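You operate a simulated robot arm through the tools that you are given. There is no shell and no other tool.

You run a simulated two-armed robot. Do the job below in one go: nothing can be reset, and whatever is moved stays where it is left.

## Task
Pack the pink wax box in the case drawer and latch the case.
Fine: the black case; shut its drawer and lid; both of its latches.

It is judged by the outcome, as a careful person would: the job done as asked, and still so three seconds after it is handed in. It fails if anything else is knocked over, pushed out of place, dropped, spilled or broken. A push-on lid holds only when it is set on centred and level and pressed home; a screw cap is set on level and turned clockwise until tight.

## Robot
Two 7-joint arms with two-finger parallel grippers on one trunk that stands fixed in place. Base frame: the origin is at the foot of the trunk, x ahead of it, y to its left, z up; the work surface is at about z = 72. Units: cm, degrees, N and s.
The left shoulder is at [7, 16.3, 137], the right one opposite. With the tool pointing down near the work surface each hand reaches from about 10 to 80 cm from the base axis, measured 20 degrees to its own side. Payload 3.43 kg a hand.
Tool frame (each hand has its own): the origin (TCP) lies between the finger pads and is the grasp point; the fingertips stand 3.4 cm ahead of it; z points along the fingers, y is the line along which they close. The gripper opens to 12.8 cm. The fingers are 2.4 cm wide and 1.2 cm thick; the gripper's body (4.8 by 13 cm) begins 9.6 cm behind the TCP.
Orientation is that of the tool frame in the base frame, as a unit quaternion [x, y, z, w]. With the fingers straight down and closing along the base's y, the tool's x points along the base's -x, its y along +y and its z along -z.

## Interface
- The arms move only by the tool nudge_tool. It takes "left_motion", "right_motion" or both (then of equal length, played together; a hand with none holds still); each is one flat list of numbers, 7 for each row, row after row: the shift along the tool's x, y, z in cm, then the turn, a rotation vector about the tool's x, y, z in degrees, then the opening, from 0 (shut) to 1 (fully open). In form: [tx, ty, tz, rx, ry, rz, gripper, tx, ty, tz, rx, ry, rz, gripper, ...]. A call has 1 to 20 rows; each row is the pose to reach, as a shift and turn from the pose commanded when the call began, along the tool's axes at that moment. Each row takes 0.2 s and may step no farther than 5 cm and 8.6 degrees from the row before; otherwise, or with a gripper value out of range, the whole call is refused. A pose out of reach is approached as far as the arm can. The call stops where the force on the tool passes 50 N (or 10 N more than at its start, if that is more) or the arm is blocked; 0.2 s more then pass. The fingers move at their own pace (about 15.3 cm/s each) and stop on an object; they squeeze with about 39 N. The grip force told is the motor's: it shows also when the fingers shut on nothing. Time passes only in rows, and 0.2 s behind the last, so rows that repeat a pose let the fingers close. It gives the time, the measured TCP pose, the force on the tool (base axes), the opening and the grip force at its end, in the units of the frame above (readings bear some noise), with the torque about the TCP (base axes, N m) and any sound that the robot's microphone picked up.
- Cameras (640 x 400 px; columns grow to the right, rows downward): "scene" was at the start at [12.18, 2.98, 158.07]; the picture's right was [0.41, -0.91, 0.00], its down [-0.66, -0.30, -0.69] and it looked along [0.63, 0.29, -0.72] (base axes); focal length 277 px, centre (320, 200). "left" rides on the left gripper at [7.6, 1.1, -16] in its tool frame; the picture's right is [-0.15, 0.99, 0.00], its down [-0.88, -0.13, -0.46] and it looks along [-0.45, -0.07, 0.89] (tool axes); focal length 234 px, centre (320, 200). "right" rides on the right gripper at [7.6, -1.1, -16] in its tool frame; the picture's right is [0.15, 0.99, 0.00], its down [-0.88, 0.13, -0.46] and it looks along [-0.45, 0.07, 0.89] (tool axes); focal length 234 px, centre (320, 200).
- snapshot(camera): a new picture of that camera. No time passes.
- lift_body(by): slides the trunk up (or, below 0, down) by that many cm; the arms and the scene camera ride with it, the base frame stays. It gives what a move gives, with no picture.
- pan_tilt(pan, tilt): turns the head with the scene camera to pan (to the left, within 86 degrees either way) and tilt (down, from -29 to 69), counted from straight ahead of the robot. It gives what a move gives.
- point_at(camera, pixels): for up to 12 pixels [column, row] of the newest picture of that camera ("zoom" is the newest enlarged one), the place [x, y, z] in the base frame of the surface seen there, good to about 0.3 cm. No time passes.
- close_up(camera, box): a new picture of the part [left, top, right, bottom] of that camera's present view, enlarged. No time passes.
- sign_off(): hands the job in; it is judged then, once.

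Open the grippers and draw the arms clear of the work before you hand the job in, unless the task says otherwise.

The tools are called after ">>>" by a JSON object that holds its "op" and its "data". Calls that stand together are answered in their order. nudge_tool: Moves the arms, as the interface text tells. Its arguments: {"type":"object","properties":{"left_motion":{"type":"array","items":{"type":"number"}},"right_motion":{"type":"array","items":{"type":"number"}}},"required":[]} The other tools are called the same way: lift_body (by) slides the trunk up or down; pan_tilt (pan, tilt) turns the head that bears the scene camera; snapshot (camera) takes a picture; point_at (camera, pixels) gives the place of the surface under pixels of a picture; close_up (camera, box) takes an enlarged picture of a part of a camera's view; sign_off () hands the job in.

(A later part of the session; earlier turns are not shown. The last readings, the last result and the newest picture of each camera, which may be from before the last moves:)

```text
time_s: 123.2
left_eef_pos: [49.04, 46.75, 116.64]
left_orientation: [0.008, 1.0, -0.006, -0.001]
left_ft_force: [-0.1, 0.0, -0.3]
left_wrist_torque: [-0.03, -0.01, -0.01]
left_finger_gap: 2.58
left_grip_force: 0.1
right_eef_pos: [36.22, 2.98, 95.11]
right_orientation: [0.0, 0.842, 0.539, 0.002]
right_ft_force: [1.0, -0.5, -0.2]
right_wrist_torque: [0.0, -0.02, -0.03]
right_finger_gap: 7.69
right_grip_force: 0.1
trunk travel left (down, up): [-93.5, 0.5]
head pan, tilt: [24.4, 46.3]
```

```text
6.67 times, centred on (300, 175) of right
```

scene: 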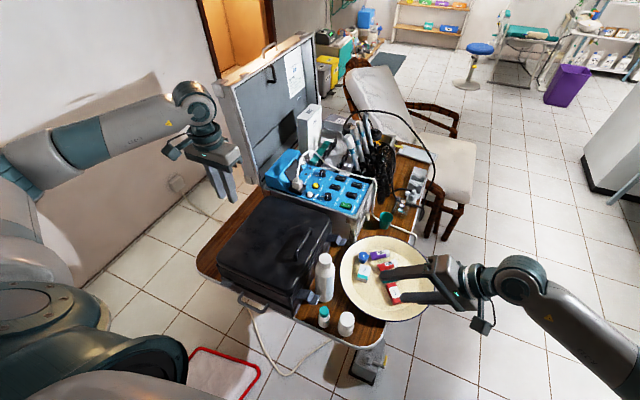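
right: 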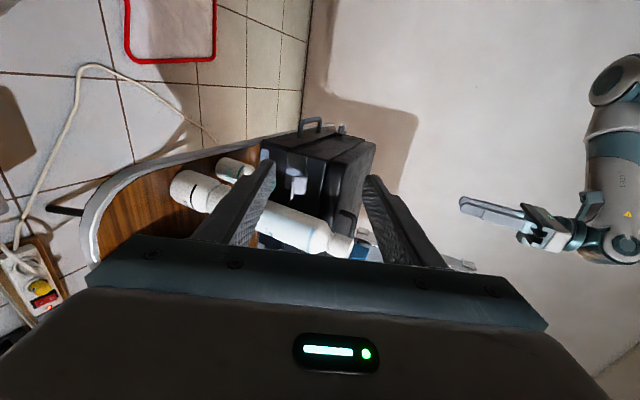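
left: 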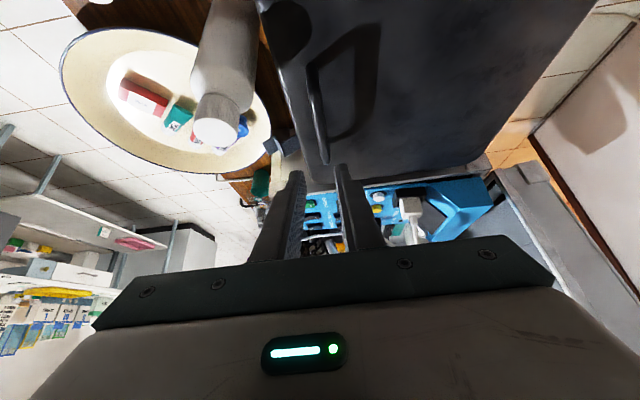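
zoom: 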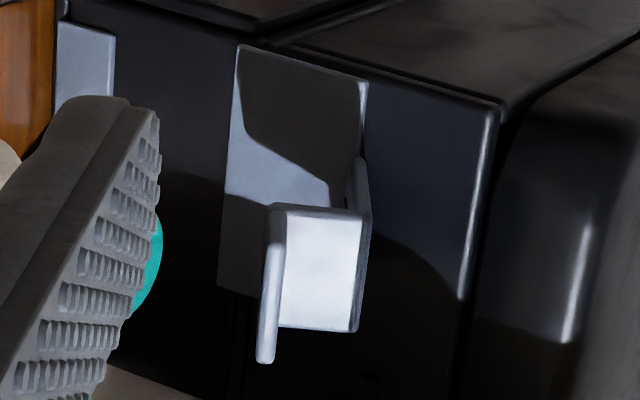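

From the side view the lever goes out, steps down, then out again, so it should swing up over the lid's seam. I close the right fingers and bring their tips toward a spot just beneath the near lever's outer tab, approaching at x 47 to stay clear of the bottles.

>>> {"op": "nudge_tool", "data": {"right_motion": [-2.7, -1.2, 2.2, 0, 0, 0, 0.3, -5.4, -2.4, 4.5, 0, 0, 0, 0, -8.1, -3.6, 6.8, 0, 0, 0, 0, -10.8, -4.8, 9, 0, 0, 0, 0, -10.8, -4.8, 9, 0, 0, 0, 0]}}

>>> {"op": "snapshot", "data": {"camera": "right"}}

>>> {"op": "close_up", "data": {"camera": "scene", "box": [280, 230, 380, 340]}}

```text
time_s: 124.4
left_eef_pos: [48.85, 46.68, 116.79]
left_orientation: [0.008, 1.0, -0.007, 0.001]
left_ft_force: [0.3, 0.6, 0.7]
left_wrist_torque: [-0.01, -0.02, -0.02]
left_finger_gap: 2.57
left_grip_force: 0.0
right_eef_pos: [47.12, 8.9, 86.79]
right_orientation: [0.0, 0.843, 0.538, 0.001]
right_ft_force: [-0.6, 0.4, 0.1]
right_wrist_torque: [-0.02, 0.01, 0.01]
right_finger_gap: 0.01
right_grip_force: 33.1
trunk travel left (down, up): [-93.5, 0.5]
head pan, tilt: [24.4, 46.3]
```

```text
taken
```

right: 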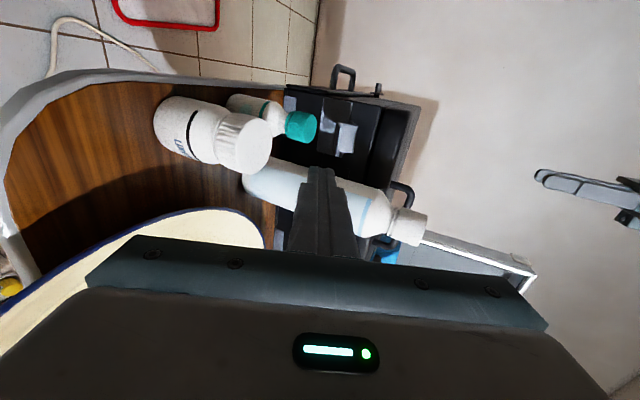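

```text
3.64 times, centred on (330, 285) of scene
```

zoom: 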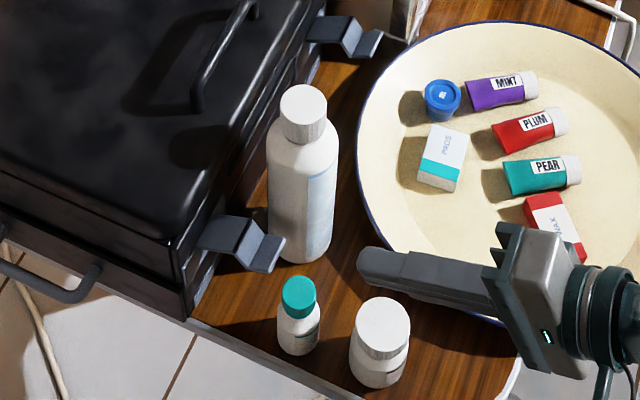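

The fingertips are about 8 cm short of the lever. I check the edges of the tall bottle and the teal bottle near the path.

>>> {"op": "point_at", "data": {"camera": "zoom", "pixels": [[272, 200], [300, 200], [330, 200], [300, 250], [283, 320], [300, 330], [317, 330], [355, 345], [408, 345], [298, 290], [383, 320], [303, 100]]}}

>>> {"op": "point_at", "data": {"camera": "right", "pixels": [[300, 125], [290, 180], [350, 135], [340, 145], [325, 120], [330, 175], [270, 175], [285, 120]]}}

```text
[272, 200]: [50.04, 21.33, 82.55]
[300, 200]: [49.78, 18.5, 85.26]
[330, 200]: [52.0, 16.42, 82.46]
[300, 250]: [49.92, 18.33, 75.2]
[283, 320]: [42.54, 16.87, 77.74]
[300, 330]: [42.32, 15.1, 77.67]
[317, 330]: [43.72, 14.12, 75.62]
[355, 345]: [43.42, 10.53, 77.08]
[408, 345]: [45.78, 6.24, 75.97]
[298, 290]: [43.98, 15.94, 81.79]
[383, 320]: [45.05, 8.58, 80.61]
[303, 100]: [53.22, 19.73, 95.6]
```

```text
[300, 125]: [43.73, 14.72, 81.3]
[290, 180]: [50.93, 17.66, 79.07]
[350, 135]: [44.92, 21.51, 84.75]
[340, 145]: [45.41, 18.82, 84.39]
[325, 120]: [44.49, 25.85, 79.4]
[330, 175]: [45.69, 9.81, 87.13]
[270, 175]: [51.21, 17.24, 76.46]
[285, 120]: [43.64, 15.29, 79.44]
```

The gap between the teal bottle (x ≤ 45.6) and the tall bottle (x ≥ 49.7) admits the closed fingers at x 47. I slide them in under the lever's tab.

>>> {"op": "nudge_tool", "data": {"right_motion": [0, -0.3, 2.5, 0, 0, 0, 0, 0, -0.3, 5, 0, 0, 0, 0, 0, -0.3, 6.5, 0, 0, 0, 0, 0, -0.3, 7.4, 0, 0, 0, 0]}}

>>> {"op": "snapshot", "data": {"camera": "right"}}

>>> {"op": "close_up", "data": {"camera": "scene", "box": [290, 245, 360, 325]}}

```text
time_s: 125.4
left_eef_pos: [48.88, 46.63, 116.78]
left_orientation: [0.007, 1.0, -0.005, 0.0]
left_ft_force: [0.6, -0.4, 0.2]
left_wrist_torque: [0.0, 0.0, -0.01]
left_finger_gap: 2.57
left_grip_force: 0.0
right_eef_pos: [47.28, 14.11, 84.57]
right_orientation: [0.016, 0.854, 0.521, 0.006]
right_ft_force: [0.2, -1.9, 0.1]
right_wrist_torque: [-0.04, 0.02, 0.0]
right_finger_gap: 0.0
right_grip_force: 33.1
right hand out of reach, approached as far as the arm can: row 1, 2, 3, 4
trunk travel left (down, up): [-93.5, 0.5]
head pan, tilt: [24.4, 46.3]
```

```text
taken
```

right: 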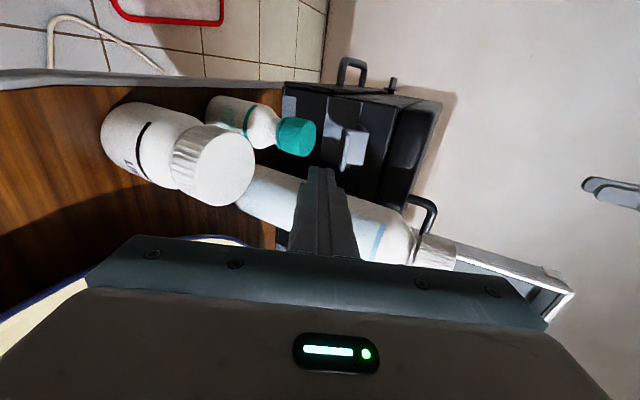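

```text
5.00 times, centred on (325, 285) of scene
```

zoom: 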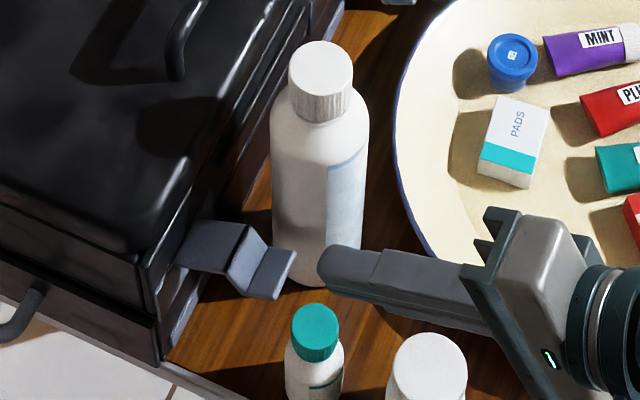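

The arm cannot get that flat so low. A better way is to pinch the lever by its side edges (fingers closing along x, hand at 45°) and swing it, so I back out and re-orient the right hand in free space.

>>> {"op": "nudge_tool", "data": {"right_motion": [0.1, 0.5, -4, 0, 0, 0, 0, 0.3, 2, -8, 4, 0, 0, 0, 0.5, 4, -11.5, 8, 0, 0, 0.2, 0.8, 6, -14.8, 13, 0, 0, 0.34, 1, 8.2, -17.8, 17.8, 0, 0, 0.34, 1, 8.2, -17.8, 17.8, 0, 0, 0.34]}}

```text
time_s: 126.8
left_eef_pos: [48.97, 46.81, 116.61]
left_orientation: [0.008, 1.0, -0.005, 0.001]
left_ft_force: [0.2, -0.7, 1.2]
left_wrist_torque: [-0.03, -0.02, -0.02]
left_finger_gap: 2.55
left_grip_force: 0.1
right_eef_pos: [45.95, 1.95, 99.98]
right_orientation: [0.016, 0.924, 0.381, 0.003]
right_ft_force: [0.1, 0.3, -0.1]
right_wrist_torque: [-0.04, 0.0, -0.01]
right_finger_gap: 4.37
right_grip_force: 0.0
trunk travel left (down, up): [-93.5, 0.5]
head pan, tilt: [24.4, 46.3]
```

Backed out cleanly. I now roll the right hand 90° so that the fingers close along x.

>>> {"op": "nudge_tool", "data": {"right_motion": [0, 0, 0, 0, 0, 8.2, 0.34, 0, 0, 0, 0, 0, 16.4, 0.34, 0, 0, 0, 0, 0, 24.6, 0.34, 0, 0, 0, 0, 0, 32.8, 0.34, 0, 0, 0, 0, 0, 41, 0.34, 0, 0, 0, 0, 0, 49.2, 0.34, 0, 0, 0, 0, 0, 57.4, 0.34, 0, 0, 0, 0, 0, 65.6, 0.34, 0, 0, 0, 0, 0, 73.8, 0.34, 0, 0, 0, 0, 0, 82, 0.34, 0, 0, 0, 0, 0, 90, 0.34]}}

>>> {"op": "snapshot", "data": {"camera": "right"}}

>>> {"op": "snapshot", "data": {"camera": "scene"}}

```text
time_s: 129.2
left_eef_pos: [48.99, 46.81, 116.69]
left_orientation: [0.008, 1.0, -0.006, 0.0]
left_ft_force: [-0.3, -0.3, -0.3]
left_wrist_torque: [-0.01, 0.0, 0.01]
left_finger_gap: 2.56
left_grip_force: 0.1
right_eef_pos: [45.98, 2.12, 100.02]
right_orientation: [0.666, 0.641, 0.272, -0.268]
right_ft_force: [1.0, 0.0, 0.2]
right_wrist_torque: [0.04, 0.0, -0.04]
right_finger_gap: 4.33
right_grip_force: 0.0
trunk travel left (down, up): [-93.5, 0.5]
head pan, tilt: [24.4, 46.3]
```

```text
taken
```

right: 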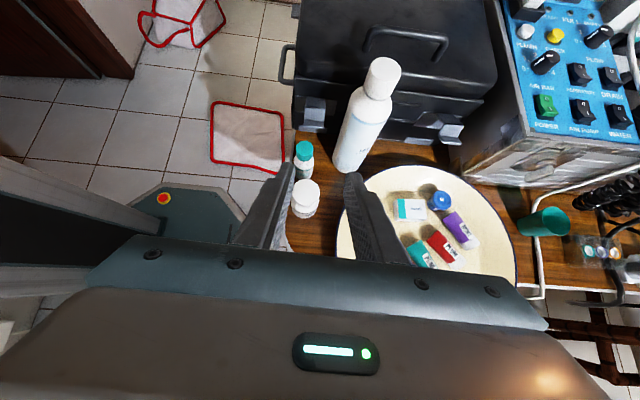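

```text
taken
```

scene: 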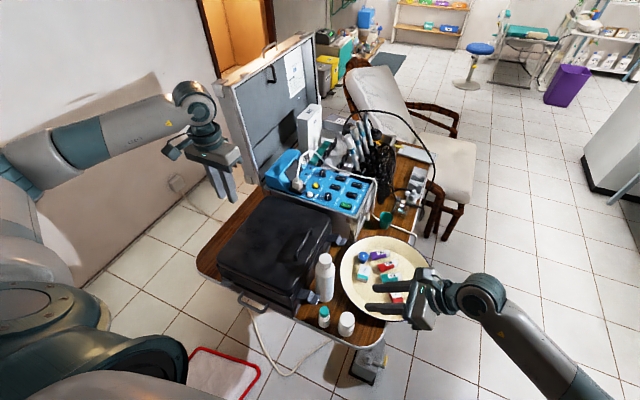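

Now the camera looks straight at the latch side: near latch at (315,112), far latch at (445,133). I zoom in on both.

>>> {"op": "close_up", "data": {"camera": "right", "box": [280, 80, 360, 150]}}

>>> {"op": "close_up", "data": {"camera": "right", "box": [400, 90, 490, 165]}}

```text
5.71 times, centred on (320, 115) of right
```

zoom: 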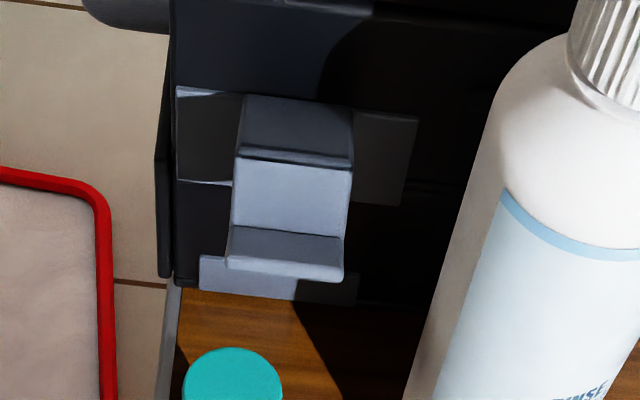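

```text
5.33 times, centred on (445, 128) of right
```

zoom: 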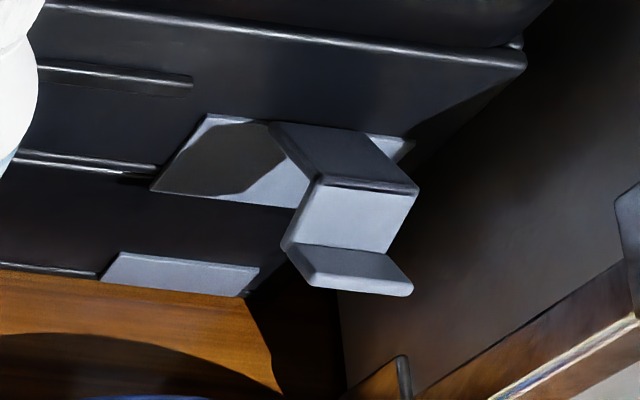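

The views confirm the lever shape, 3.1 cm wide. I move to a pre-grasp point along the 45° line, with the fingers 4.3 cm apart around the near lever.

>>> {"op": "nudge_tool", "data": {"right_motion": [0.4, -0.4, 3.5, 0, 0, 0, 0.34, 0.8, -0.9, 7.1, 0, 0, 0, 0.34, 1.25, -1.35, 10.7, 0, 0, 0, 0.34, 1.25, -1.35, 14, 0, 0, 0, 0.34, 1.25, -1.35, 14, 0, 0, 0, 0.34]}}

>>> {"op": "snapshot", "data": {"camera": "right"}}

>>> {"op": "close_up", "data": {"camera": "scene", "box": [290, 230, 380, 330]}}

```text
time_s: 130.4
left_eef_pos: [49.0, 46.67, 116.7]
left_orientation: [0.008, 1.0, -0.006, 0.001]
left_ft_force: [-0.5, -0.2, -0.3]
left_wrist_torque: [0.04, -0.02, -0.03]
left_finger_gap: 2.57
left_grip_force: 0.1
right_eef_pos: [44.89, 12.82, 90.93]
right_orientation: [0.665, 0.642, 0.273, -0.267]
right_ft_force: [-0.1, 0.4, -1.0]
right_wrist_torque: [-0.01, -0.02, 0.01]
right_finger_gap: 4.32
right_grip_force: 0.2
trunk travel left (down, up): [-93.5, 0.5]
head pan, tilt: [24.4, 46.3]
```

```text
taken
```

right: 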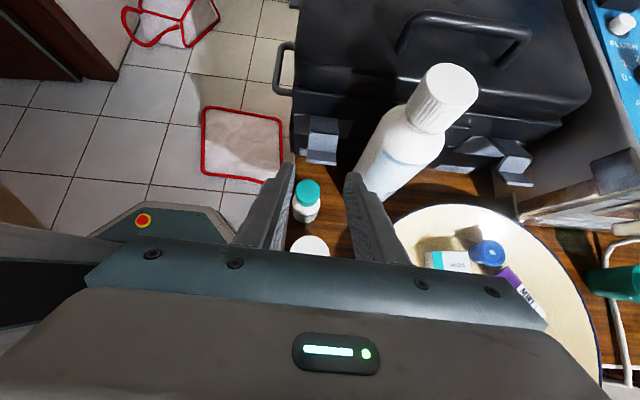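

```text
4.00 times, centred on (335, 280) of scene
```

zoom: 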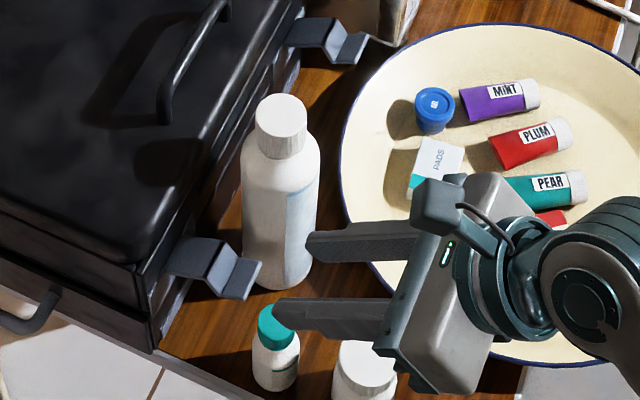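

The lever is centred between the fingers in the right view at (322,140). I zoom in to check alignment.

>>> {"op": "close_up", "data": {"camera": "right", "box": [270, 100, 390, 210]}}

>>> {"op": "point_at", "data": {"camera": "right", "pixels": [[308, 134], [336, 137], [308, 148], [336, 150], [307, 158], [334, 162], [322, 142], [321, 156], [378, 160], [305, 190]]}}

```text
3.64 times, centred on (330, 155) of right
```

zoom: 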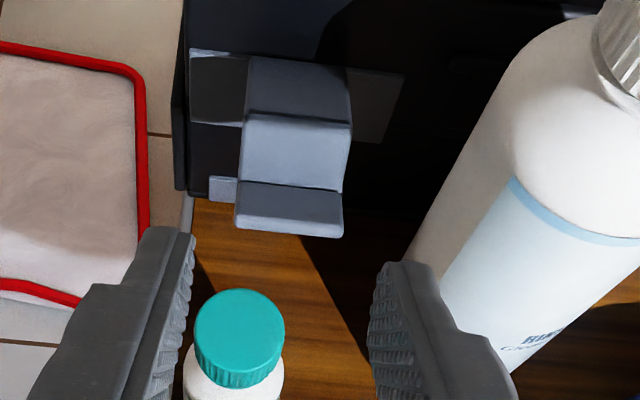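

```text
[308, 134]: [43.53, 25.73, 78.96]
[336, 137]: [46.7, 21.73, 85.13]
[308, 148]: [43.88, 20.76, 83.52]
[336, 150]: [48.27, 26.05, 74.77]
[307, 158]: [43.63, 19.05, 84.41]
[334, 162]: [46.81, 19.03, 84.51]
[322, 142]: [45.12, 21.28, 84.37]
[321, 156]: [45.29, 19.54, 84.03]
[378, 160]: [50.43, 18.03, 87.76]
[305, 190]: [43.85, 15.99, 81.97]
```

The lever spans x 43.6–46.8. I slide in along the 45° line with the gap at 4.0 cm so that the pads straddle the lever's outer part.

>>> {"op": "nudge_tool", "data": {"right_motion": [0, 0.1, 2.5, 0, 0, 0, 0.31, 0, 0.15, 5, 0, 0, 0, 0.31, 0, 0.2, 7, 0, 0, 0, 0.31, 0, 0.2, 8.6, 0, 0, 0, 0.31, 0, 0.2, 8.6, 0, 0, 0, 0.31]}}

>>> {"op": "close_up", "data": {"camera": "right", "box": [240, 90, 420, 230]}}

>>> {"op": "close_up", "data": {"camera": "scene", "box": [290, 230, 380, 330]}}

```text
time_s: 131.6
left_eef_pos: [48.99, 46.77, 116.63]
left_orientation: [0.008, 1.0, -0.007, 0.0]
left_ft_force: [0.1, -0.1, 0.8]
left_wrist_torque: [-0.05, 0.02, -0.01]
left_finger_gap: 2.56
left_grip_force: 0.0
right_eef_pos: [45.09, 19.17, 84.85]
right_orientation: [0.665, 0.642, 0.272, -0.267]
right_ft_force: [0.1, 0.2, -0.3]
right_wrist_torque: [-0.01, 0.02, -0.03]
right_finger_gap: 4.01
right_grip_force: 0.0
trunk travel left (down, up): [-93.5, 0.5]
head pan, tilt: [24.4, 46.3]
```

```text
2.86 times, centred on (330, 160) of right
```

zoom: 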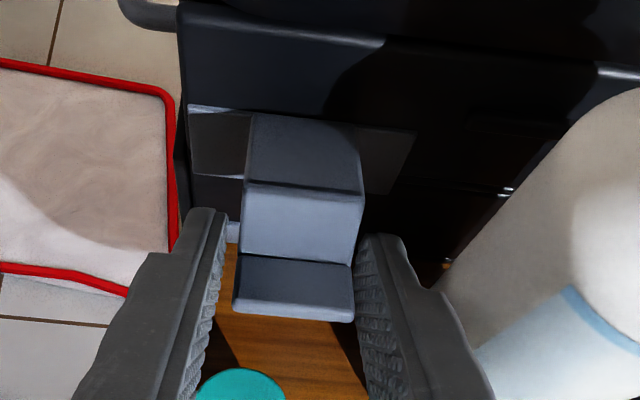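

```text
4.00 times, centred on (335, 280) of scene
```

zoom: 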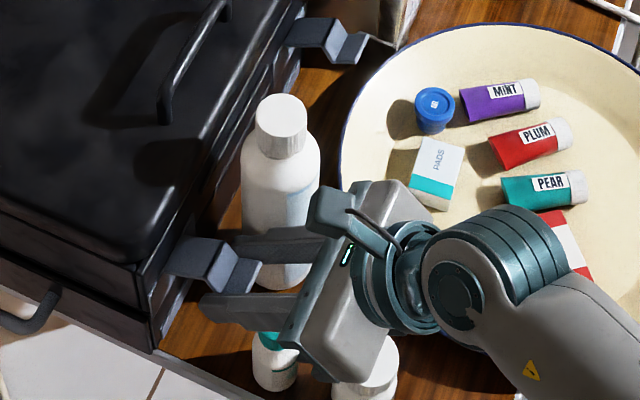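

The fingers straddle the lever without touching anything. I close on its side edges.

>>> {"op": "nudge_tool", "data": {"right_motion": [0, 0, 0, 0, 0, 0, 0.26, 0, 0, 0, 0, 0, 0, 0.15, 0, 0, 0, 0, 0, 0, 0.1]}}

>>> {"op": "close_up", "data": {"camera": "right", "box": [240, 90, 420, 230]}}

```text
time_s: 132.4
left_eef_pos: [49.02, 46.8, 116.55]
left_orientation: [0.008, 1.0, -0.006, 0.0]
left_ft_force: [0.7, 0.8, -0.3]
left_wrist_torque: [-0.05, 0.02, -0.01]
left_finger_gap: 2.54
left_grip_force: 0.0
right_eef_pos: [45.17, 19.03, 84.85]
right_orientation: [0.665, 0.642, 0.273, -0.267]
right_ft_force: [6.5, -1.6, 2.8]
right_wrist_torque: [0.16, 0.1, 1.2]
right_finger_gap: 3.39
right_grip_force: 45.3
trunk travel left (down, up): [-93.5, 0.5]
head pan, tilt: [24.4, 46.3]
```

```text
2.86 times, centred on (330, 160) of right
```

zoom: 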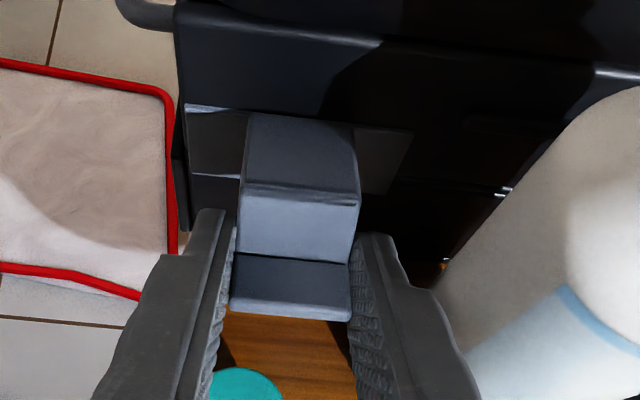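

The lever is pinched. I test its motion with a 0.5 cm upward nudge and read the force.

>>> {"op": "nudge_tool", "data": {"right_motion": [0.18, 0, -0.18, 0, 0, 0, 0.1, 0.35, 0, -0.35, 0, 0, 0, 0.1, 0.35, 0, -0.35, 0, 0, 0, 0.1]}}

>>> {"op": "close_up", "data": {"camera": "right", "box": [240, 90, 420, 230]}}

```text
time_s: 133.2
left_eef_pos: [49.24, 46.94, 116.39]
left_orientation: [0.007, 1.0, -0.006, -0.001]
left_ft_force: [0.7, 0.8, -0.4]
left_wrist_torque: [-0.01, 0.02, 0.01]
left_finger_gap: 2.56
left_grip_force: 0.0
right_eef_pos: [45.15, 19.1, 85.16]
right_orientation: [0.666, 0.642, 0.269, -0.268]
right_ft_force: [8.3, 9.5, -23.0]
right_wrist_torque: [-1.25, 0.12, 1.23]
right_finger_gap: 3.4
right_grip_force: 44.9
trunk travel left (down, up): [-93.5, 0.5]
head pan, tilt: [24.4, 46.3]
```

```text
2.86 times, centred on (330, 160) of right
```

zoom: 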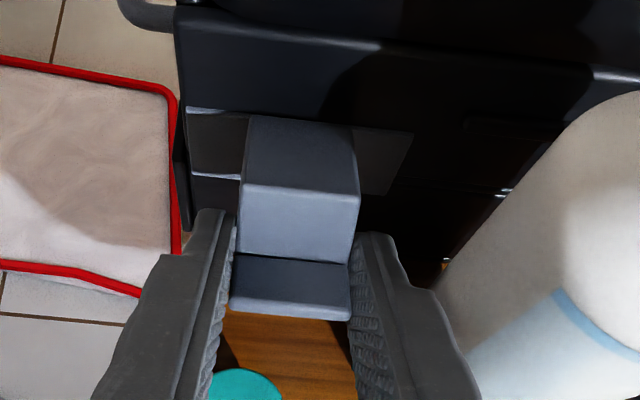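

Upward it resists strongly (23 N over 0.3 cm). I test the other way: back to the start and then 0.5 cm down.

>>> {"op": "nudge_tool", "data": {"right_motion": [-0.18, 0, 0.18, 0, 0, 0, 0.1, -0.35, 0, 0.35, 0, 0, 0, 0.1, -0.53, 0, 0.53, 0, 0, 0, 0.1, -0.7, 0, 0.7, 0, 0, 0, 0.1, -0.7, 0, 0.7, 0, 0, 0, 0.1]}}

>>> {"op": "close_up", "data": {"camera": "right", "box": [240, 90, 420, 230]}}

```text
time_s: 134.4
left_eef_pos: [48.95, 46.61, 116.81]
left_orientation: [0.008, 1.0, -0.006, 0.001]
left_ft_force: [0.0, -0.2, 0.6]
left_wrist_torque: [0.01, 0.02, 0.0]
left_finger_gap: 2.56
left_grip_force: 0.0
right_eef_pos: [45.13, 19.02, 84.87]
right_orientation: [0.665, 0.641, 0.276, -0.268]
right_ft_force: [0.5, -8.6, 25.7]
right_wrist_torque: [1.19, 0.28, 1.11]
right_finger_gap: 3.43
right_grip_force: 45.0
trunk travel left (down, up): [-93.5, 0.5]
head pan, tilt: [24.4, 46.3]
```

```text
2.86 times, centred on (330, 160) of right
```

zoom: 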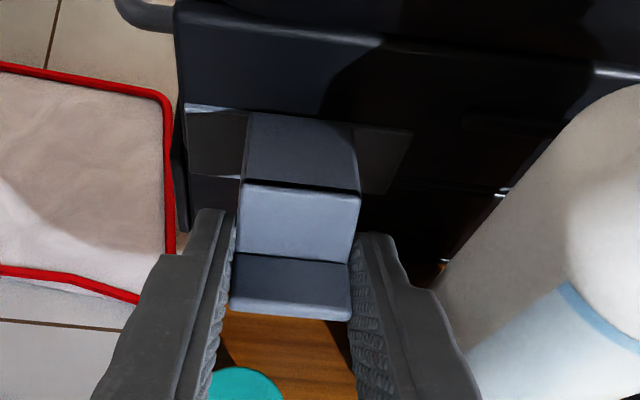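

It resists equally downward, so the pads themselves are hindering the pivot. I rotate the hand together with the lever about its hinge instead: 8° upward from neutral, reading the force.

>>> {"op": "nudge_tool", "data": {"right_motion": [0.35, 0, -0.35, 0, 0, 0, 0.1, 0.52, 0, -0.44, 0, -2, 0, 0.1, 0.7, 0, -0.53, 0, -4, 0, 0.1, 0.87, 0, -0.62, 0, -6, 0, 0.1, 1.04, 0, -0.72, 0, -8, 0, 0.1, 1.04, 0, -0.72, 0, -8, 0, 0.1]}}

>>> {"op": "close_up", "data": {"camera": "right", "box": [240, 90, 420, 230]}}

```text
time_s: 135.8
left_eef_pos: [49.01, 46.9, 116.52]
left_orientation: [0.008, 1.0, -0.006, 0.0]
left_ft_force: [0.9, -0.1, -0.1]
left_wrist_torque: [-0.01, -0.02, -0.01]
left_finger_gap: 2.54
left_grip_force: 0.0
right_eef_pos: [45.14, 19.36, 85.6]
right_orientation: [0.683, 0.658, 0.225, -0.223]
right_ft_force: [8.2, 8.4, 11.1]
right_wrist_torque: [1.04, 0.32, 1.08]
right_finger_gap: 3.4
right_grip_force: 44.4
trunk travel left (down, up): [-93.5, 0.5]
head pan, tilt: [24.4, 46.3]
```

```text
2.86 times, centred on (330, 160) of right
```

zoom: 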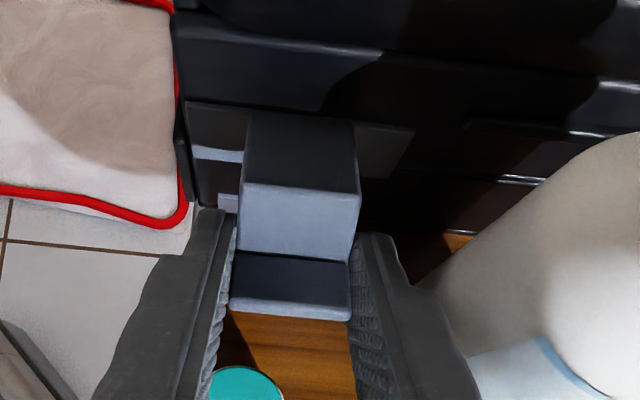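

The lever turned upward with the hand (it keeps its place between the fingers) against only light friction. To be sure of the closing direction I also test 8° below the starting angle.

>>> {"op": "nudge_tool", "data": {"right_motion": [-0.32, 0, 0.22, 0, 4, 0, 0.1, -0.63, 0, 0.46, 0, 8, 0, 0.1, -0.92, 0, 0.73, 0, 12, 0, 0.1, -1.19, 0, 1.0, 0, 16, 0, 0.1, -1.19, 0, 1.0, 0, 16, 0, 0.1]}}

>>> {"op": "close_up", "data": {"camera": "right", "box": [240, 90, 420, 230]}}

```text
time_s: 137.0
left_eef_pos: [48.91, 46.78, 116.74]
left_orientation: [0.007, 1.0, -0.007, 0.001]
left_ft_force: [0.4, 0.1, -0.5]
left_wrist_torque: [0.04, 0.01, 0.01]
left_finger_gap: 2.54
left_grip_force: 0.1
right_eef_pos: [45.17, 18.86, 84.29]
right_orientation: [0.644, 0.621, 0.32, -0.312]
right_ft_force: [9.3, -0.8, 22.5]
right_wrist_torque: [-0.72, 0.18, 1.17]
right_finger_gap: 3.39
right_grip_force: 45.0
trunk travel left (down, up): [-93.5, 0.5]
head pan, tilt: [24.4, 46.3]
```

```text
2.86 times, centred on (330, 160) of right
```

zoom: 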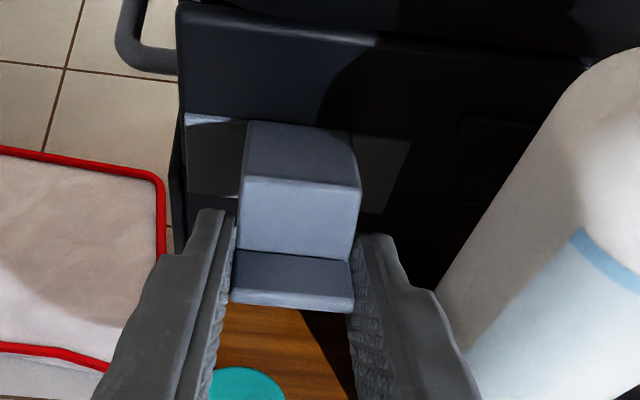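

Downward it is blocked (about 2 N·m at the hinge) while upward it is nearly free, so the lever closes upward. I swing it up with the hand turning along, first 24°.

>>> {"op": "nudge_tool", "data": {"right_motion": [0.36, 0, -0.18, 0, -4, 0, 0.1, 0.725, 0, -0.355, 0, -8, 0, 0.1, 1.1, 0, -0.5, 0, -12, 0, 0.1, 1.49, 0, -0.606, 0, -16, 0, 0.1, 1.89, 0, -0.69, 0, -20, 0, 0.1, 2.29, 0, -0.746, 0, -24, 0, 0.1, 2.29, 0, -0.746, 0, -24, 0, 0.1]}}

>>> {"op": "close_up", "data": {"camera": "right", "box": [200, 60, 460, 230]}}

>>> {"op": "close_up", "data": {"camera": "scene", "box": [270, 220, 380, 330]}}

```text
time_s: 138.6
left_eef_pos: [48.95, 46.77, 116.65]
left_orientation: [0.007, 1.0, -0.006, 0.0]
left_ft_force: [0.0, 0.6, -0.2]
left_wrist_torque: [0.03, 0.01, -0.04]
left_finger_gap: 2.56
left_grip_force: 0.1
right_eef_pos: [45.34, 19.69, 86.48]
right_orientation: [0.697, 0.672, 0.178, -0.176]
right_ft_force: [7.4, 4.8, 21.1]
right_wrist_torque: [1.37, 0.44, 0.69]
right_finger_gap: 3.39
right_grip_force: 45.1
trunk travel left (down, up): [-93.5, 0.5]
head pan, tilt: [24.4, 46.3]
```

```text
2.35 times, centred on (330, 145) of right
```

zoom: 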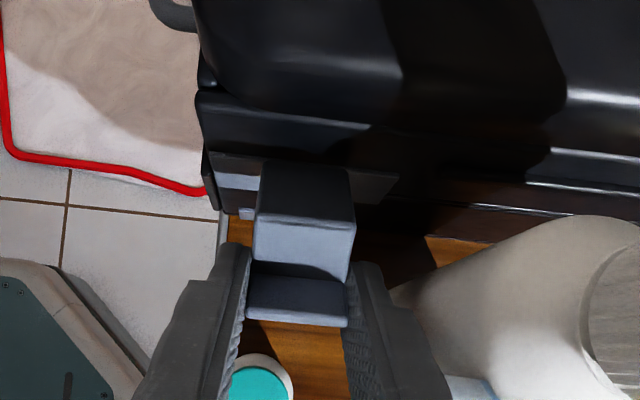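

```text
3.64 times, centred on (325, 275) of scene
```

zoom: 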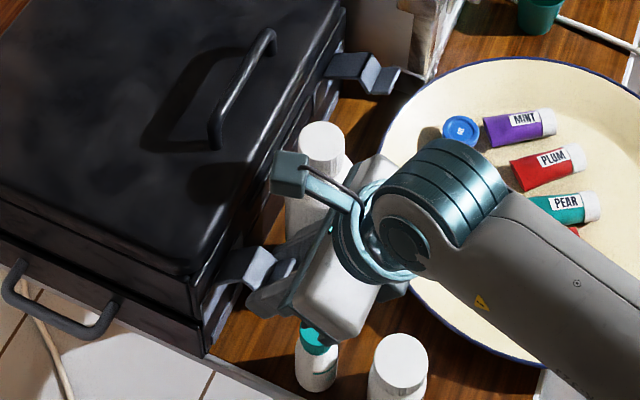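

The lever is coming up (about 20°) and the bottles are untouched. From the forces I refine the hinge to about (y 25.4, z 83.4) and turn it another 25° along the corrected arc.

>>> {"op": "nudge_tool", "data": {"right_motion": [0.3, 0, -0.31, 0, -4, 0, 0.1, 0.61, 0, -0.46, 0, -7, 0, 0.1, 0.92, 0, -0.61, 0, -10, 0, 0.1, 1.57, 0, -0.85, 0, -16, 0, 0.1, 2.25, 0, -1.02, 0, -22, 0, 0.1, 2.7, 0, -1.09, 0, -25, 0, 0.1, 2.7, 0, -1.09, 0, -25, 0, 0.1]}}

>>> {"op": "close_up", "data": {"camera": "right", "box": [200, 60, 460, 230]}}

>>> {"op": "close_up", "data": {"camera": "scene", "box": [270, 220, 380, 330]}}

```text
time_s: 140.2
left_eef_pos: [48.97, 46.96, 116.54]
left_orientation: [0.008, 1.0, -0.007, 0.001]
left_ft_force: [0.2, 0.3, 0.7]
left_wrist_torque: [0.0, -0.01, 0.0]
left_finger_gap: 2.55
left_grip_force: 0.0
right_eef_pos: [45.34, 21.52, 88.52]
right_orientation: [0.718, 0.695, 0.02, -0.026]
right_ft_force: [0.8, 12.6, 0.3]
right_wrist_torque: [0.67, -0.21, 0.23]
right_finger_gap: 3.37
right_grip_force: 44.8
trunk travel left (down, up): [-93.5, 0.5]
head pan, tilt: [24.4, 46.3]
```

```text
2.35 times, centred on (330, 145) of right
```

zoom: 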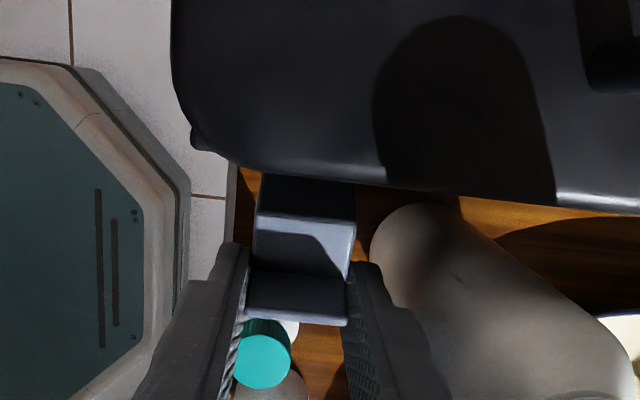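

```text
3.64 times, centred on (325, 275) of scene
```

zoom: 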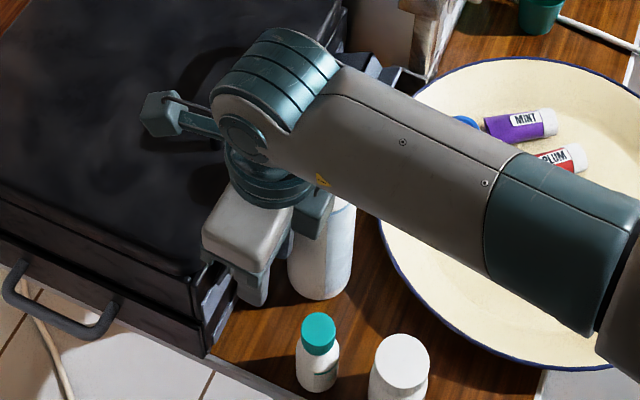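

The lever is about 45° up and the hand now points straight down. I keep carrying it along its arc with the hand's orientation fixed, letting it pivot between the pads.

>>> {"op": "nudge_tool", "data": {"right_motion": [0.25, 0, -0.18, 0, 0, 0, 0.1, 0.51, 0, -0.36, 0, 0, 0, 0.1, 0.78, 0, -0.51, 0, 0, 0, 0.1, 1.04, 0, -0.66, 0, 0, 0, 0.1, 1.04, 0, -0.66, 0, 0, 0, 0.1]}}

>>> {"op": "close_up", "data": {"camera": "right", "box": [200, 60, 460, 230]}}

```text
time_s: 141.4
left_eef_pos: [48.94, 46.66, 116.71]
left_orientation: [0.008, 1.0, -0.007, 0.001]
left_ft_force: [0.0, 0.9, -0.2]
left_wrist_torque: [0.01, 0.0, 0.02]
left_finger_gap: 2.57
left_grip_force: 0.1
right_eef_pos: [45.16, 22.23, 89.43]
right_orientation: [0.719, 0.694, 0.021, -0.025]
right_ft_force: [-15.3, -12.0, -18.2]
right_wrist_torque: [-1.45, -0.02, 0.4]
right_finger_gap: 3.38
right_grip_force: 44.9
trunk travel left (down, up): [-93.5, 0.5]
head pan, tilt: [24.4, 46.3]
```

```text
2.35 times, centred on (330, 145) of right
```

zoom: 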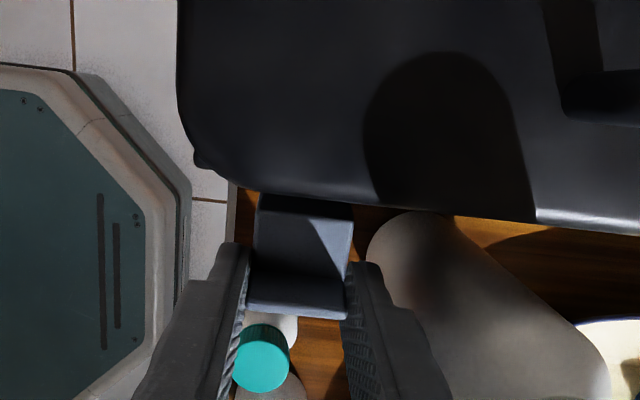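

The lever moves but a sideways force of −15 N has appeared, so I check the tall bottle and the hand from the scene camera before going on.

>>> {"op": "close_up", "data": {"camera": "scene", "box": [270, 210, 390, 330]}}

>>> {"op": "snapshot", "data": {"camera": "left"}}

```text
3.33 times, centred on (330, 270) of scene
```

zoom: 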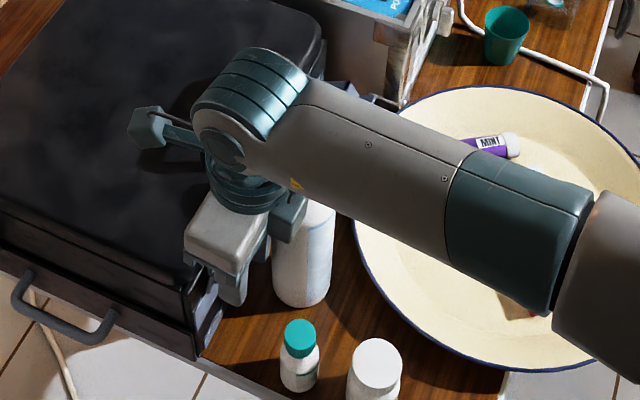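

```text
taken
```

left: 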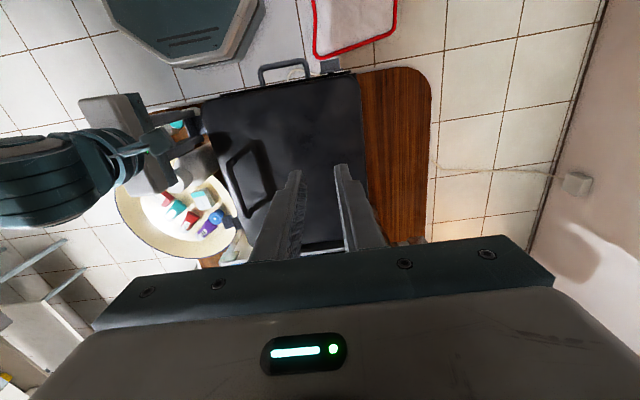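

The bottle still stands behind the hand. I zoom the left camera on that area to see the gap between the bottle cap and the right gripper.

>>> {"op": "close_up", "data": {"camera": "left", "box": [70, 80, 270, 260]}}

>>> {"op": "point_at", "data": {"camera": "left", "pixels": [[190, 155], [205, 160], [160, 140], [150, 110], [175, 180], [195, 140]]}}

```text
2.22 times, centred on (170, 170) of left
```

zoom: 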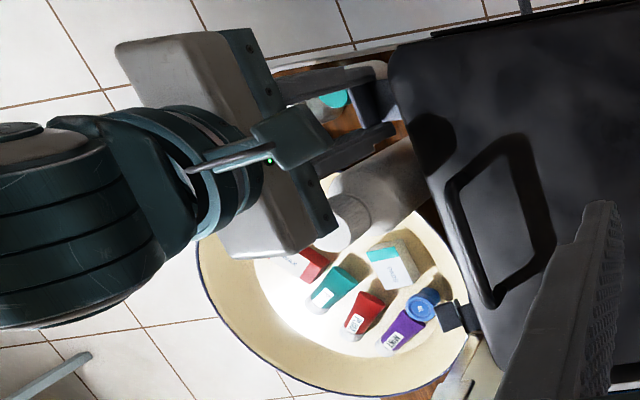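

```text
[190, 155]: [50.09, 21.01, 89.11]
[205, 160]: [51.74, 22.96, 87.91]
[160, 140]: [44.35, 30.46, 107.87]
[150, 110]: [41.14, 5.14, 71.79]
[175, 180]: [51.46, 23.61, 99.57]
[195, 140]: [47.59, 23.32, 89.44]
```

The gripper body is at z 99.6, above the bottle's cap, and the fingers clear the bottle by over half a centimetre, so the side force comes from the pinch. I open the fingers and see whether the lever stays up.

>>> {"op": "nudge_tool", "data": {"right_motion": [0, 0, 0, 0, 0, 0, 0.2, 0, 0, 0, 0, 0, 0, 0.31, 0, 0, 0, 0, 0, 0, 0.31]}}

>>> {"op": "close_up", "data": {"camera": "right", "box": [200, 60, 460, 230]}}

>>> {"op": "close_up", "data": {"camera": "left", "box": [130, 90, 230, 180]}}

```text
time_s: 142.2
left_eef_pos: [49.01, 46.73, 116.73]
left_orientation: [0.008, 1.0, -0.006, 0.0]
left_ft_force: [-0.9, 0.1, 0.1]
left_wrist_torque: [0.03, 0.0, 0.02]
left_finger_gap: 2.54
left_grip_force: 0.1
right_eef_pos: [45.59, 22.46, 89.61]
right_orientation: [0.717, 0.696, 0.023, -0.026]
right_ft_force: [1.1, 0.2, -0.4]
right_wrist_torque: [0.0, 0.01, -0.02]
right_finger_gap: 3.98
right_grip_force: 0.0
trunk travel left (down, up): [-93.5, 0.5]
head pan, tilt: [24.4, 46.3]
```

```text
2.35 times, centred on (330, 145) of right
```

zoom: 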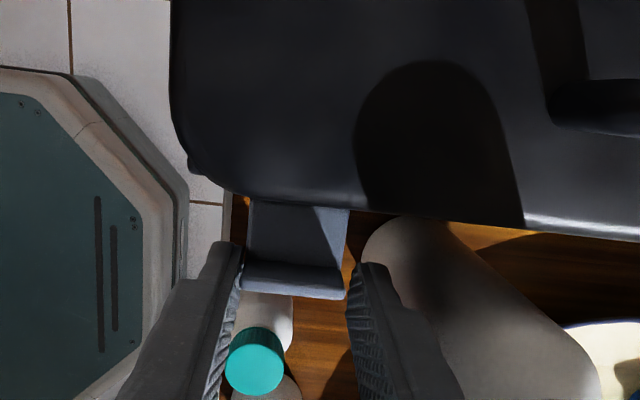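

```text
4.44 times, centred on (180, 135) of left
```

zoom: 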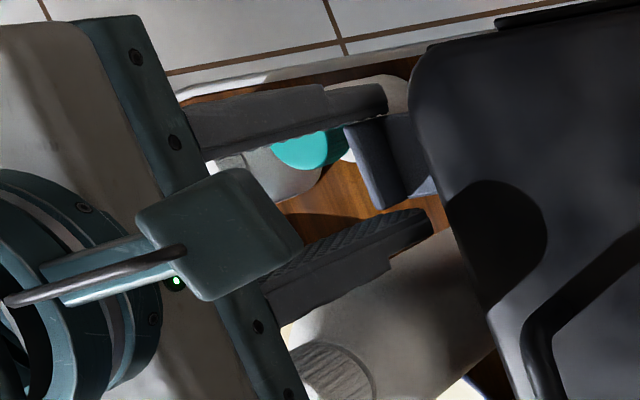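

The lever stays up on its own: its middle segment now looks horizontal and its tab upright. I measure where its parts are now.

>>> {"op": "point_at", "data": {"camera": "right", "pixels": [[300, 148], [345, 150], [320, 155], [340, 168], [303, 170], [344, 184], [305, 178], [325, 182], [322, 143], [322, 138], [335, 160], [280, 135]]}}

>>> {"op": "close_up", "data": {"camera": "right", "box": [280, 120, 370, 200]}}

```text
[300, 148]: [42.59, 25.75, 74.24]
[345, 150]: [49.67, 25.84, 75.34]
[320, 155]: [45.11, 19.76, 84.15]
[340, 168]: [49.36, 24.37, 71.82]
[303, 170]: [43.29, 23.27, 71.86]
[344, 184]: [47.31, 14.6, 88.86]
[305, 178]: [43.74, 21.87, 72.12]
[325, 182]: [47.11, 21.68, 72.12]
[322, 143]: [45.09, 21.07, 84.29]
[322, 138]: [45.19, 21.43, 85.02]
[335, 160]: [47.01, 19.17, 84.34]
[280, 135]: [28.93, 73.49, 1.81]
```

```text
5.00 times, centred on (325, 160) of right
```

zoom: 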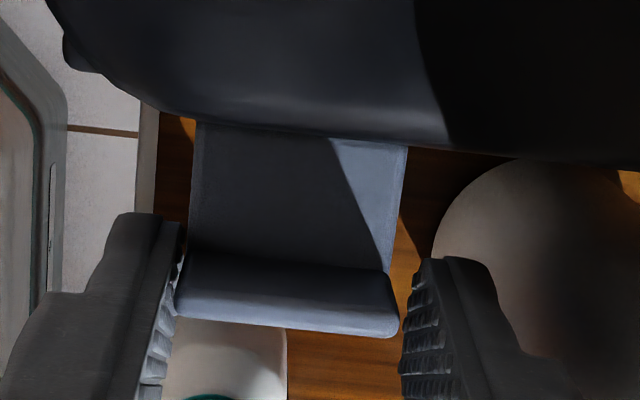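

Those readings came from an older full picture; I measure in the newest zoom instead.

>>> {"op": "point_at", "data": {"camera": "zoom", "pixels": [[200, 130], [400, 150], [290, 150], [290, 200], [290, 245], [290, 265], [290, 290], [290, 315], [390, 320], [190, 300], [230, 100], [600, 250]]}}

```text
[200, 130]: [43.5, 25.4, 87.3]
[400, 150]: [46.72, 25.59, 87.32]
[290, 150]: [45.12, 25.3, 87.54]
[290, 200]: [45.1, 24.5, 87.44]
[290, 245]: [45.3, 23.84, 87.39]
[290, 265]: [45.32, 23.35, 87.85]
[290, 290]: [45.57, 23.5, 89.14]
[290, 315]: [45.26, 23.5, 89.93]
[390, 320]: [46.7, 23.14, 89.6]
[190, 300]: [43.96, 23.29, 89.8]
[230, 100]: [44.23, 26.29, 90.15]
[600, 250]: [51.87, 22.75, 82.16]
```

The lever's first segment is now upright against the wall and its tab is vertical (tip at y 23.4, z 89.9). I lift off, go outside it, and will push it inward with closed fingers to make sure it is fully home.

>>> {"op": "nudge_tool", "data": {"right_motion": [0, 0, -3, 0, 0, 0, 0.31, 0, 0, -6, 0, 0, 0, 0.31, -2, 0, -6, 0, 0, 0, 0.2, -4, -0.3, -6, 0, 0, 0, 0, -4, -0.3, -6, 0, 0, 0, 0, -4, -0.3, -3.5, 0, 0, 0, 0, -4, -0.3, -1.5, 0, 0, 0, 0, -4, -0.3, -1.5, 0, 0, 0, 0]}}

>>> {"op": "close_up", "data": {"camera": "right", "box": [240, 100, 400, 210]}}

>>> {"op": "close_up", "data": {"camera": "left", "box": [130, 90, 250, 190]}}

```text
time_s: 144.0
left_eef_pos: [48.89, 46.75, 116.67]
left_orientation: [0.008, 1.0, -0.006, 0.001]
left_ft_force: [0.4, 0.4, -0.2]
left_wrist_torque: [-0.03, 0.01, -0.01]
left_finger_gap: 2.57
left_grip_force: 0.0
right_eef_pos: [44.89, 18.43, 90.67]
right_orientation: [0.719, 0.695, 0.022, -0.026]
right_ft_force: [1.0, 0.8, 0.0]
right_wrist_torque: [0.02, -0.04, 0.03]
right_finger_gap: 0.0
right_grip_force: 33.1
trunk travel left (down, up): [-93.5, 0.5]
head pan, tilt: [24.4, 46.3]
```

```text
3.64 times, centred on (320, 155) of right
```

zoom: 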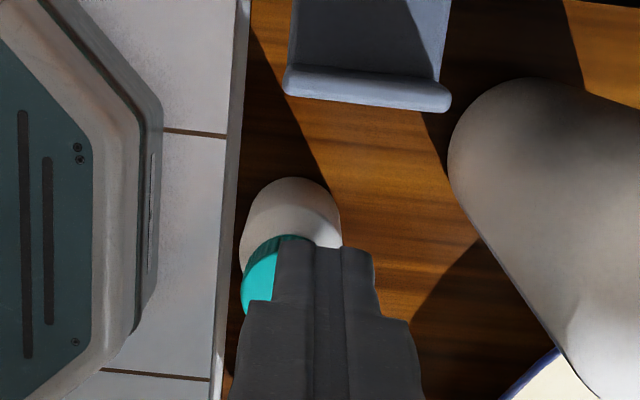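

```text
4.00 times, centred on (190, 140) of left
```

zoom: 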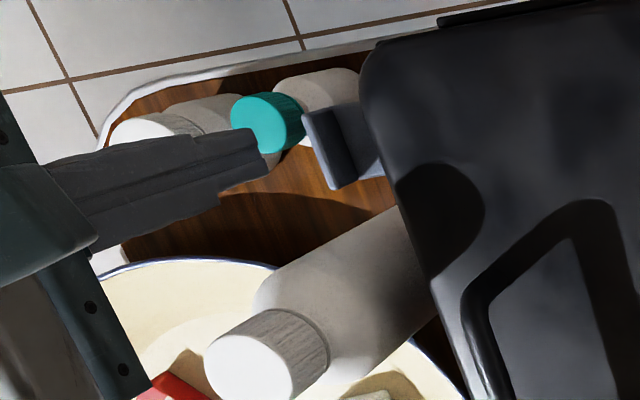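

All bottles stand as before. I push the closed fingers inward against the upright tab in small steps and watch the force.

>>> {"op": "nudge_tool", "data": {"right_motion": [1.5, 0.2, -0.3, 0, 0, 0, 0, 2.8, 0.2, -0.3, 0, 0, 0, 0, 3.4, 0.2, -0.3, 0, 0, 0, 0, 3.8, 0.2, -0.3, 0, 0, 0, 0, 4.1, 0.2, -0.3, 0, 0, 0, 0, 4.1, 0.2, -0.3, 0, 0, 0, 0]}}

>>> {"op": "close_up", "data": {"camera": "left", "box": [130, 90, 250, 190]}}

```text
time_s: 145.4
left_eef_pos: [48.85, 46.51, 116.82]
left_orientation: [0.008, 1.0, -0.004, 0.001]
left_ft_force: [0.0, 0.2, 0.2]
left_wrist_torque: [0.0, -0.02, 0.02]
left_finger_gap: 2.56
left_grip_force: 0.1
right_eef_pos: [45.22, 21.91, 91.33]
right_orientation: [0.719, 0.694, 0.02, -0.024]
right_ft_force: [-8.8, -33.5, 1.5]
right_wrist_torque: [-1.11, 0.27, 0.14]
right_finger_gap: 0.03
right_grip_force: 33.5
trunk travel left (down, up): [-93.5, 0.5]
head pan, tilt: [24.4, 46.3]
```

```text
4.00 times, centred on (190, 140) of left
```

zoom: 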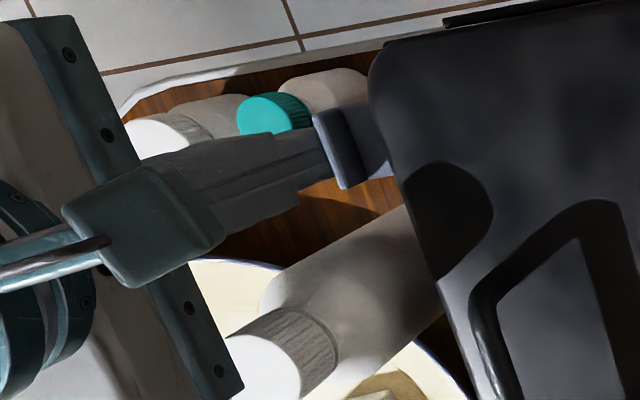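

The lever does not move further under 33 N, so it is against its stop. I back off and measure the near lever and the case to confirm that nothing shifted.

>>> {"op": "nudge_tool", "data": {"right_motion": [-2, 0, -0.5, 0, 0, 0, 0, -5, 0, -2, 0, 0, 0, 0, -8, 0, -6, 0, 0, 0, 0, -9, 0, -10.5, 0, 0, 0, 0.2]}}

>>> {"op": "snapshot", "data": {"camera": "right"}}

>>> {"op": "close_up", "data": {"camera": "right", "box": [240, 40, 440, 170]}}

>>> {"op": "snapshot", "data": {"camera": "left"}}

```text
time_s: 146.4
left_eef_pos: [48.9, 47.01, 116.6]
left_orientation: [0.008, 1.0, -0.007, 0.0]
left_ft_force: [-0.2, -0.2, -0.4]
left_wrist_torque: [0.0, -0.03, 0.03]
left_finger_gap: 2.53
left_grip_force: 0.1
right_eef_pos: [45.25, 12.99, 101.19]
right_orientation: [0.717, 0.696, 0.021, -0.025]
right_ft_force: [-0.7, -0.1, -0.7]
right_wrist_torque: [-0.04, 0.01, -0.01]
right_finger_gap: 2.57
right_grip_force: 0.0
trunk travel left (down, up): [-93.5, 0.5]
head pan, tilt: [24.4, 46.3]
```

```text
taken
```

right: 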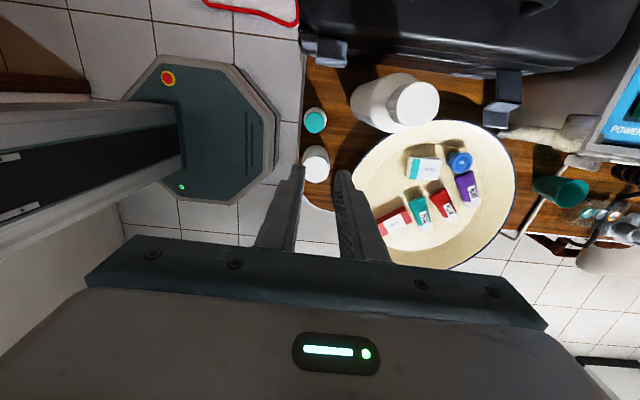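

```text
3.08 times, centred on (340, 105) of right
```

zoom: 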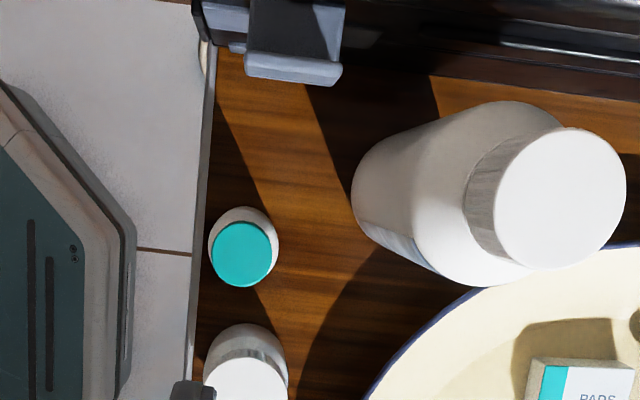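

```text
taken
```

left: 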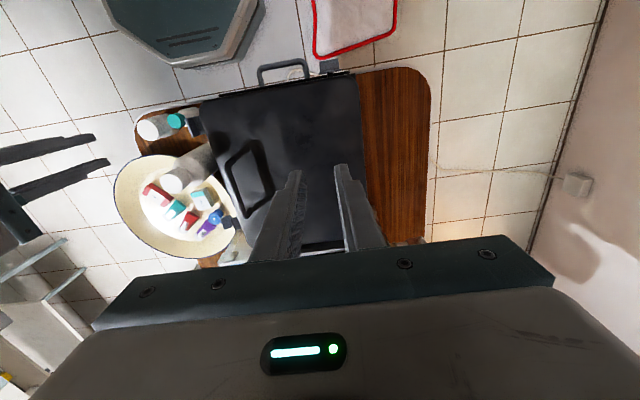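

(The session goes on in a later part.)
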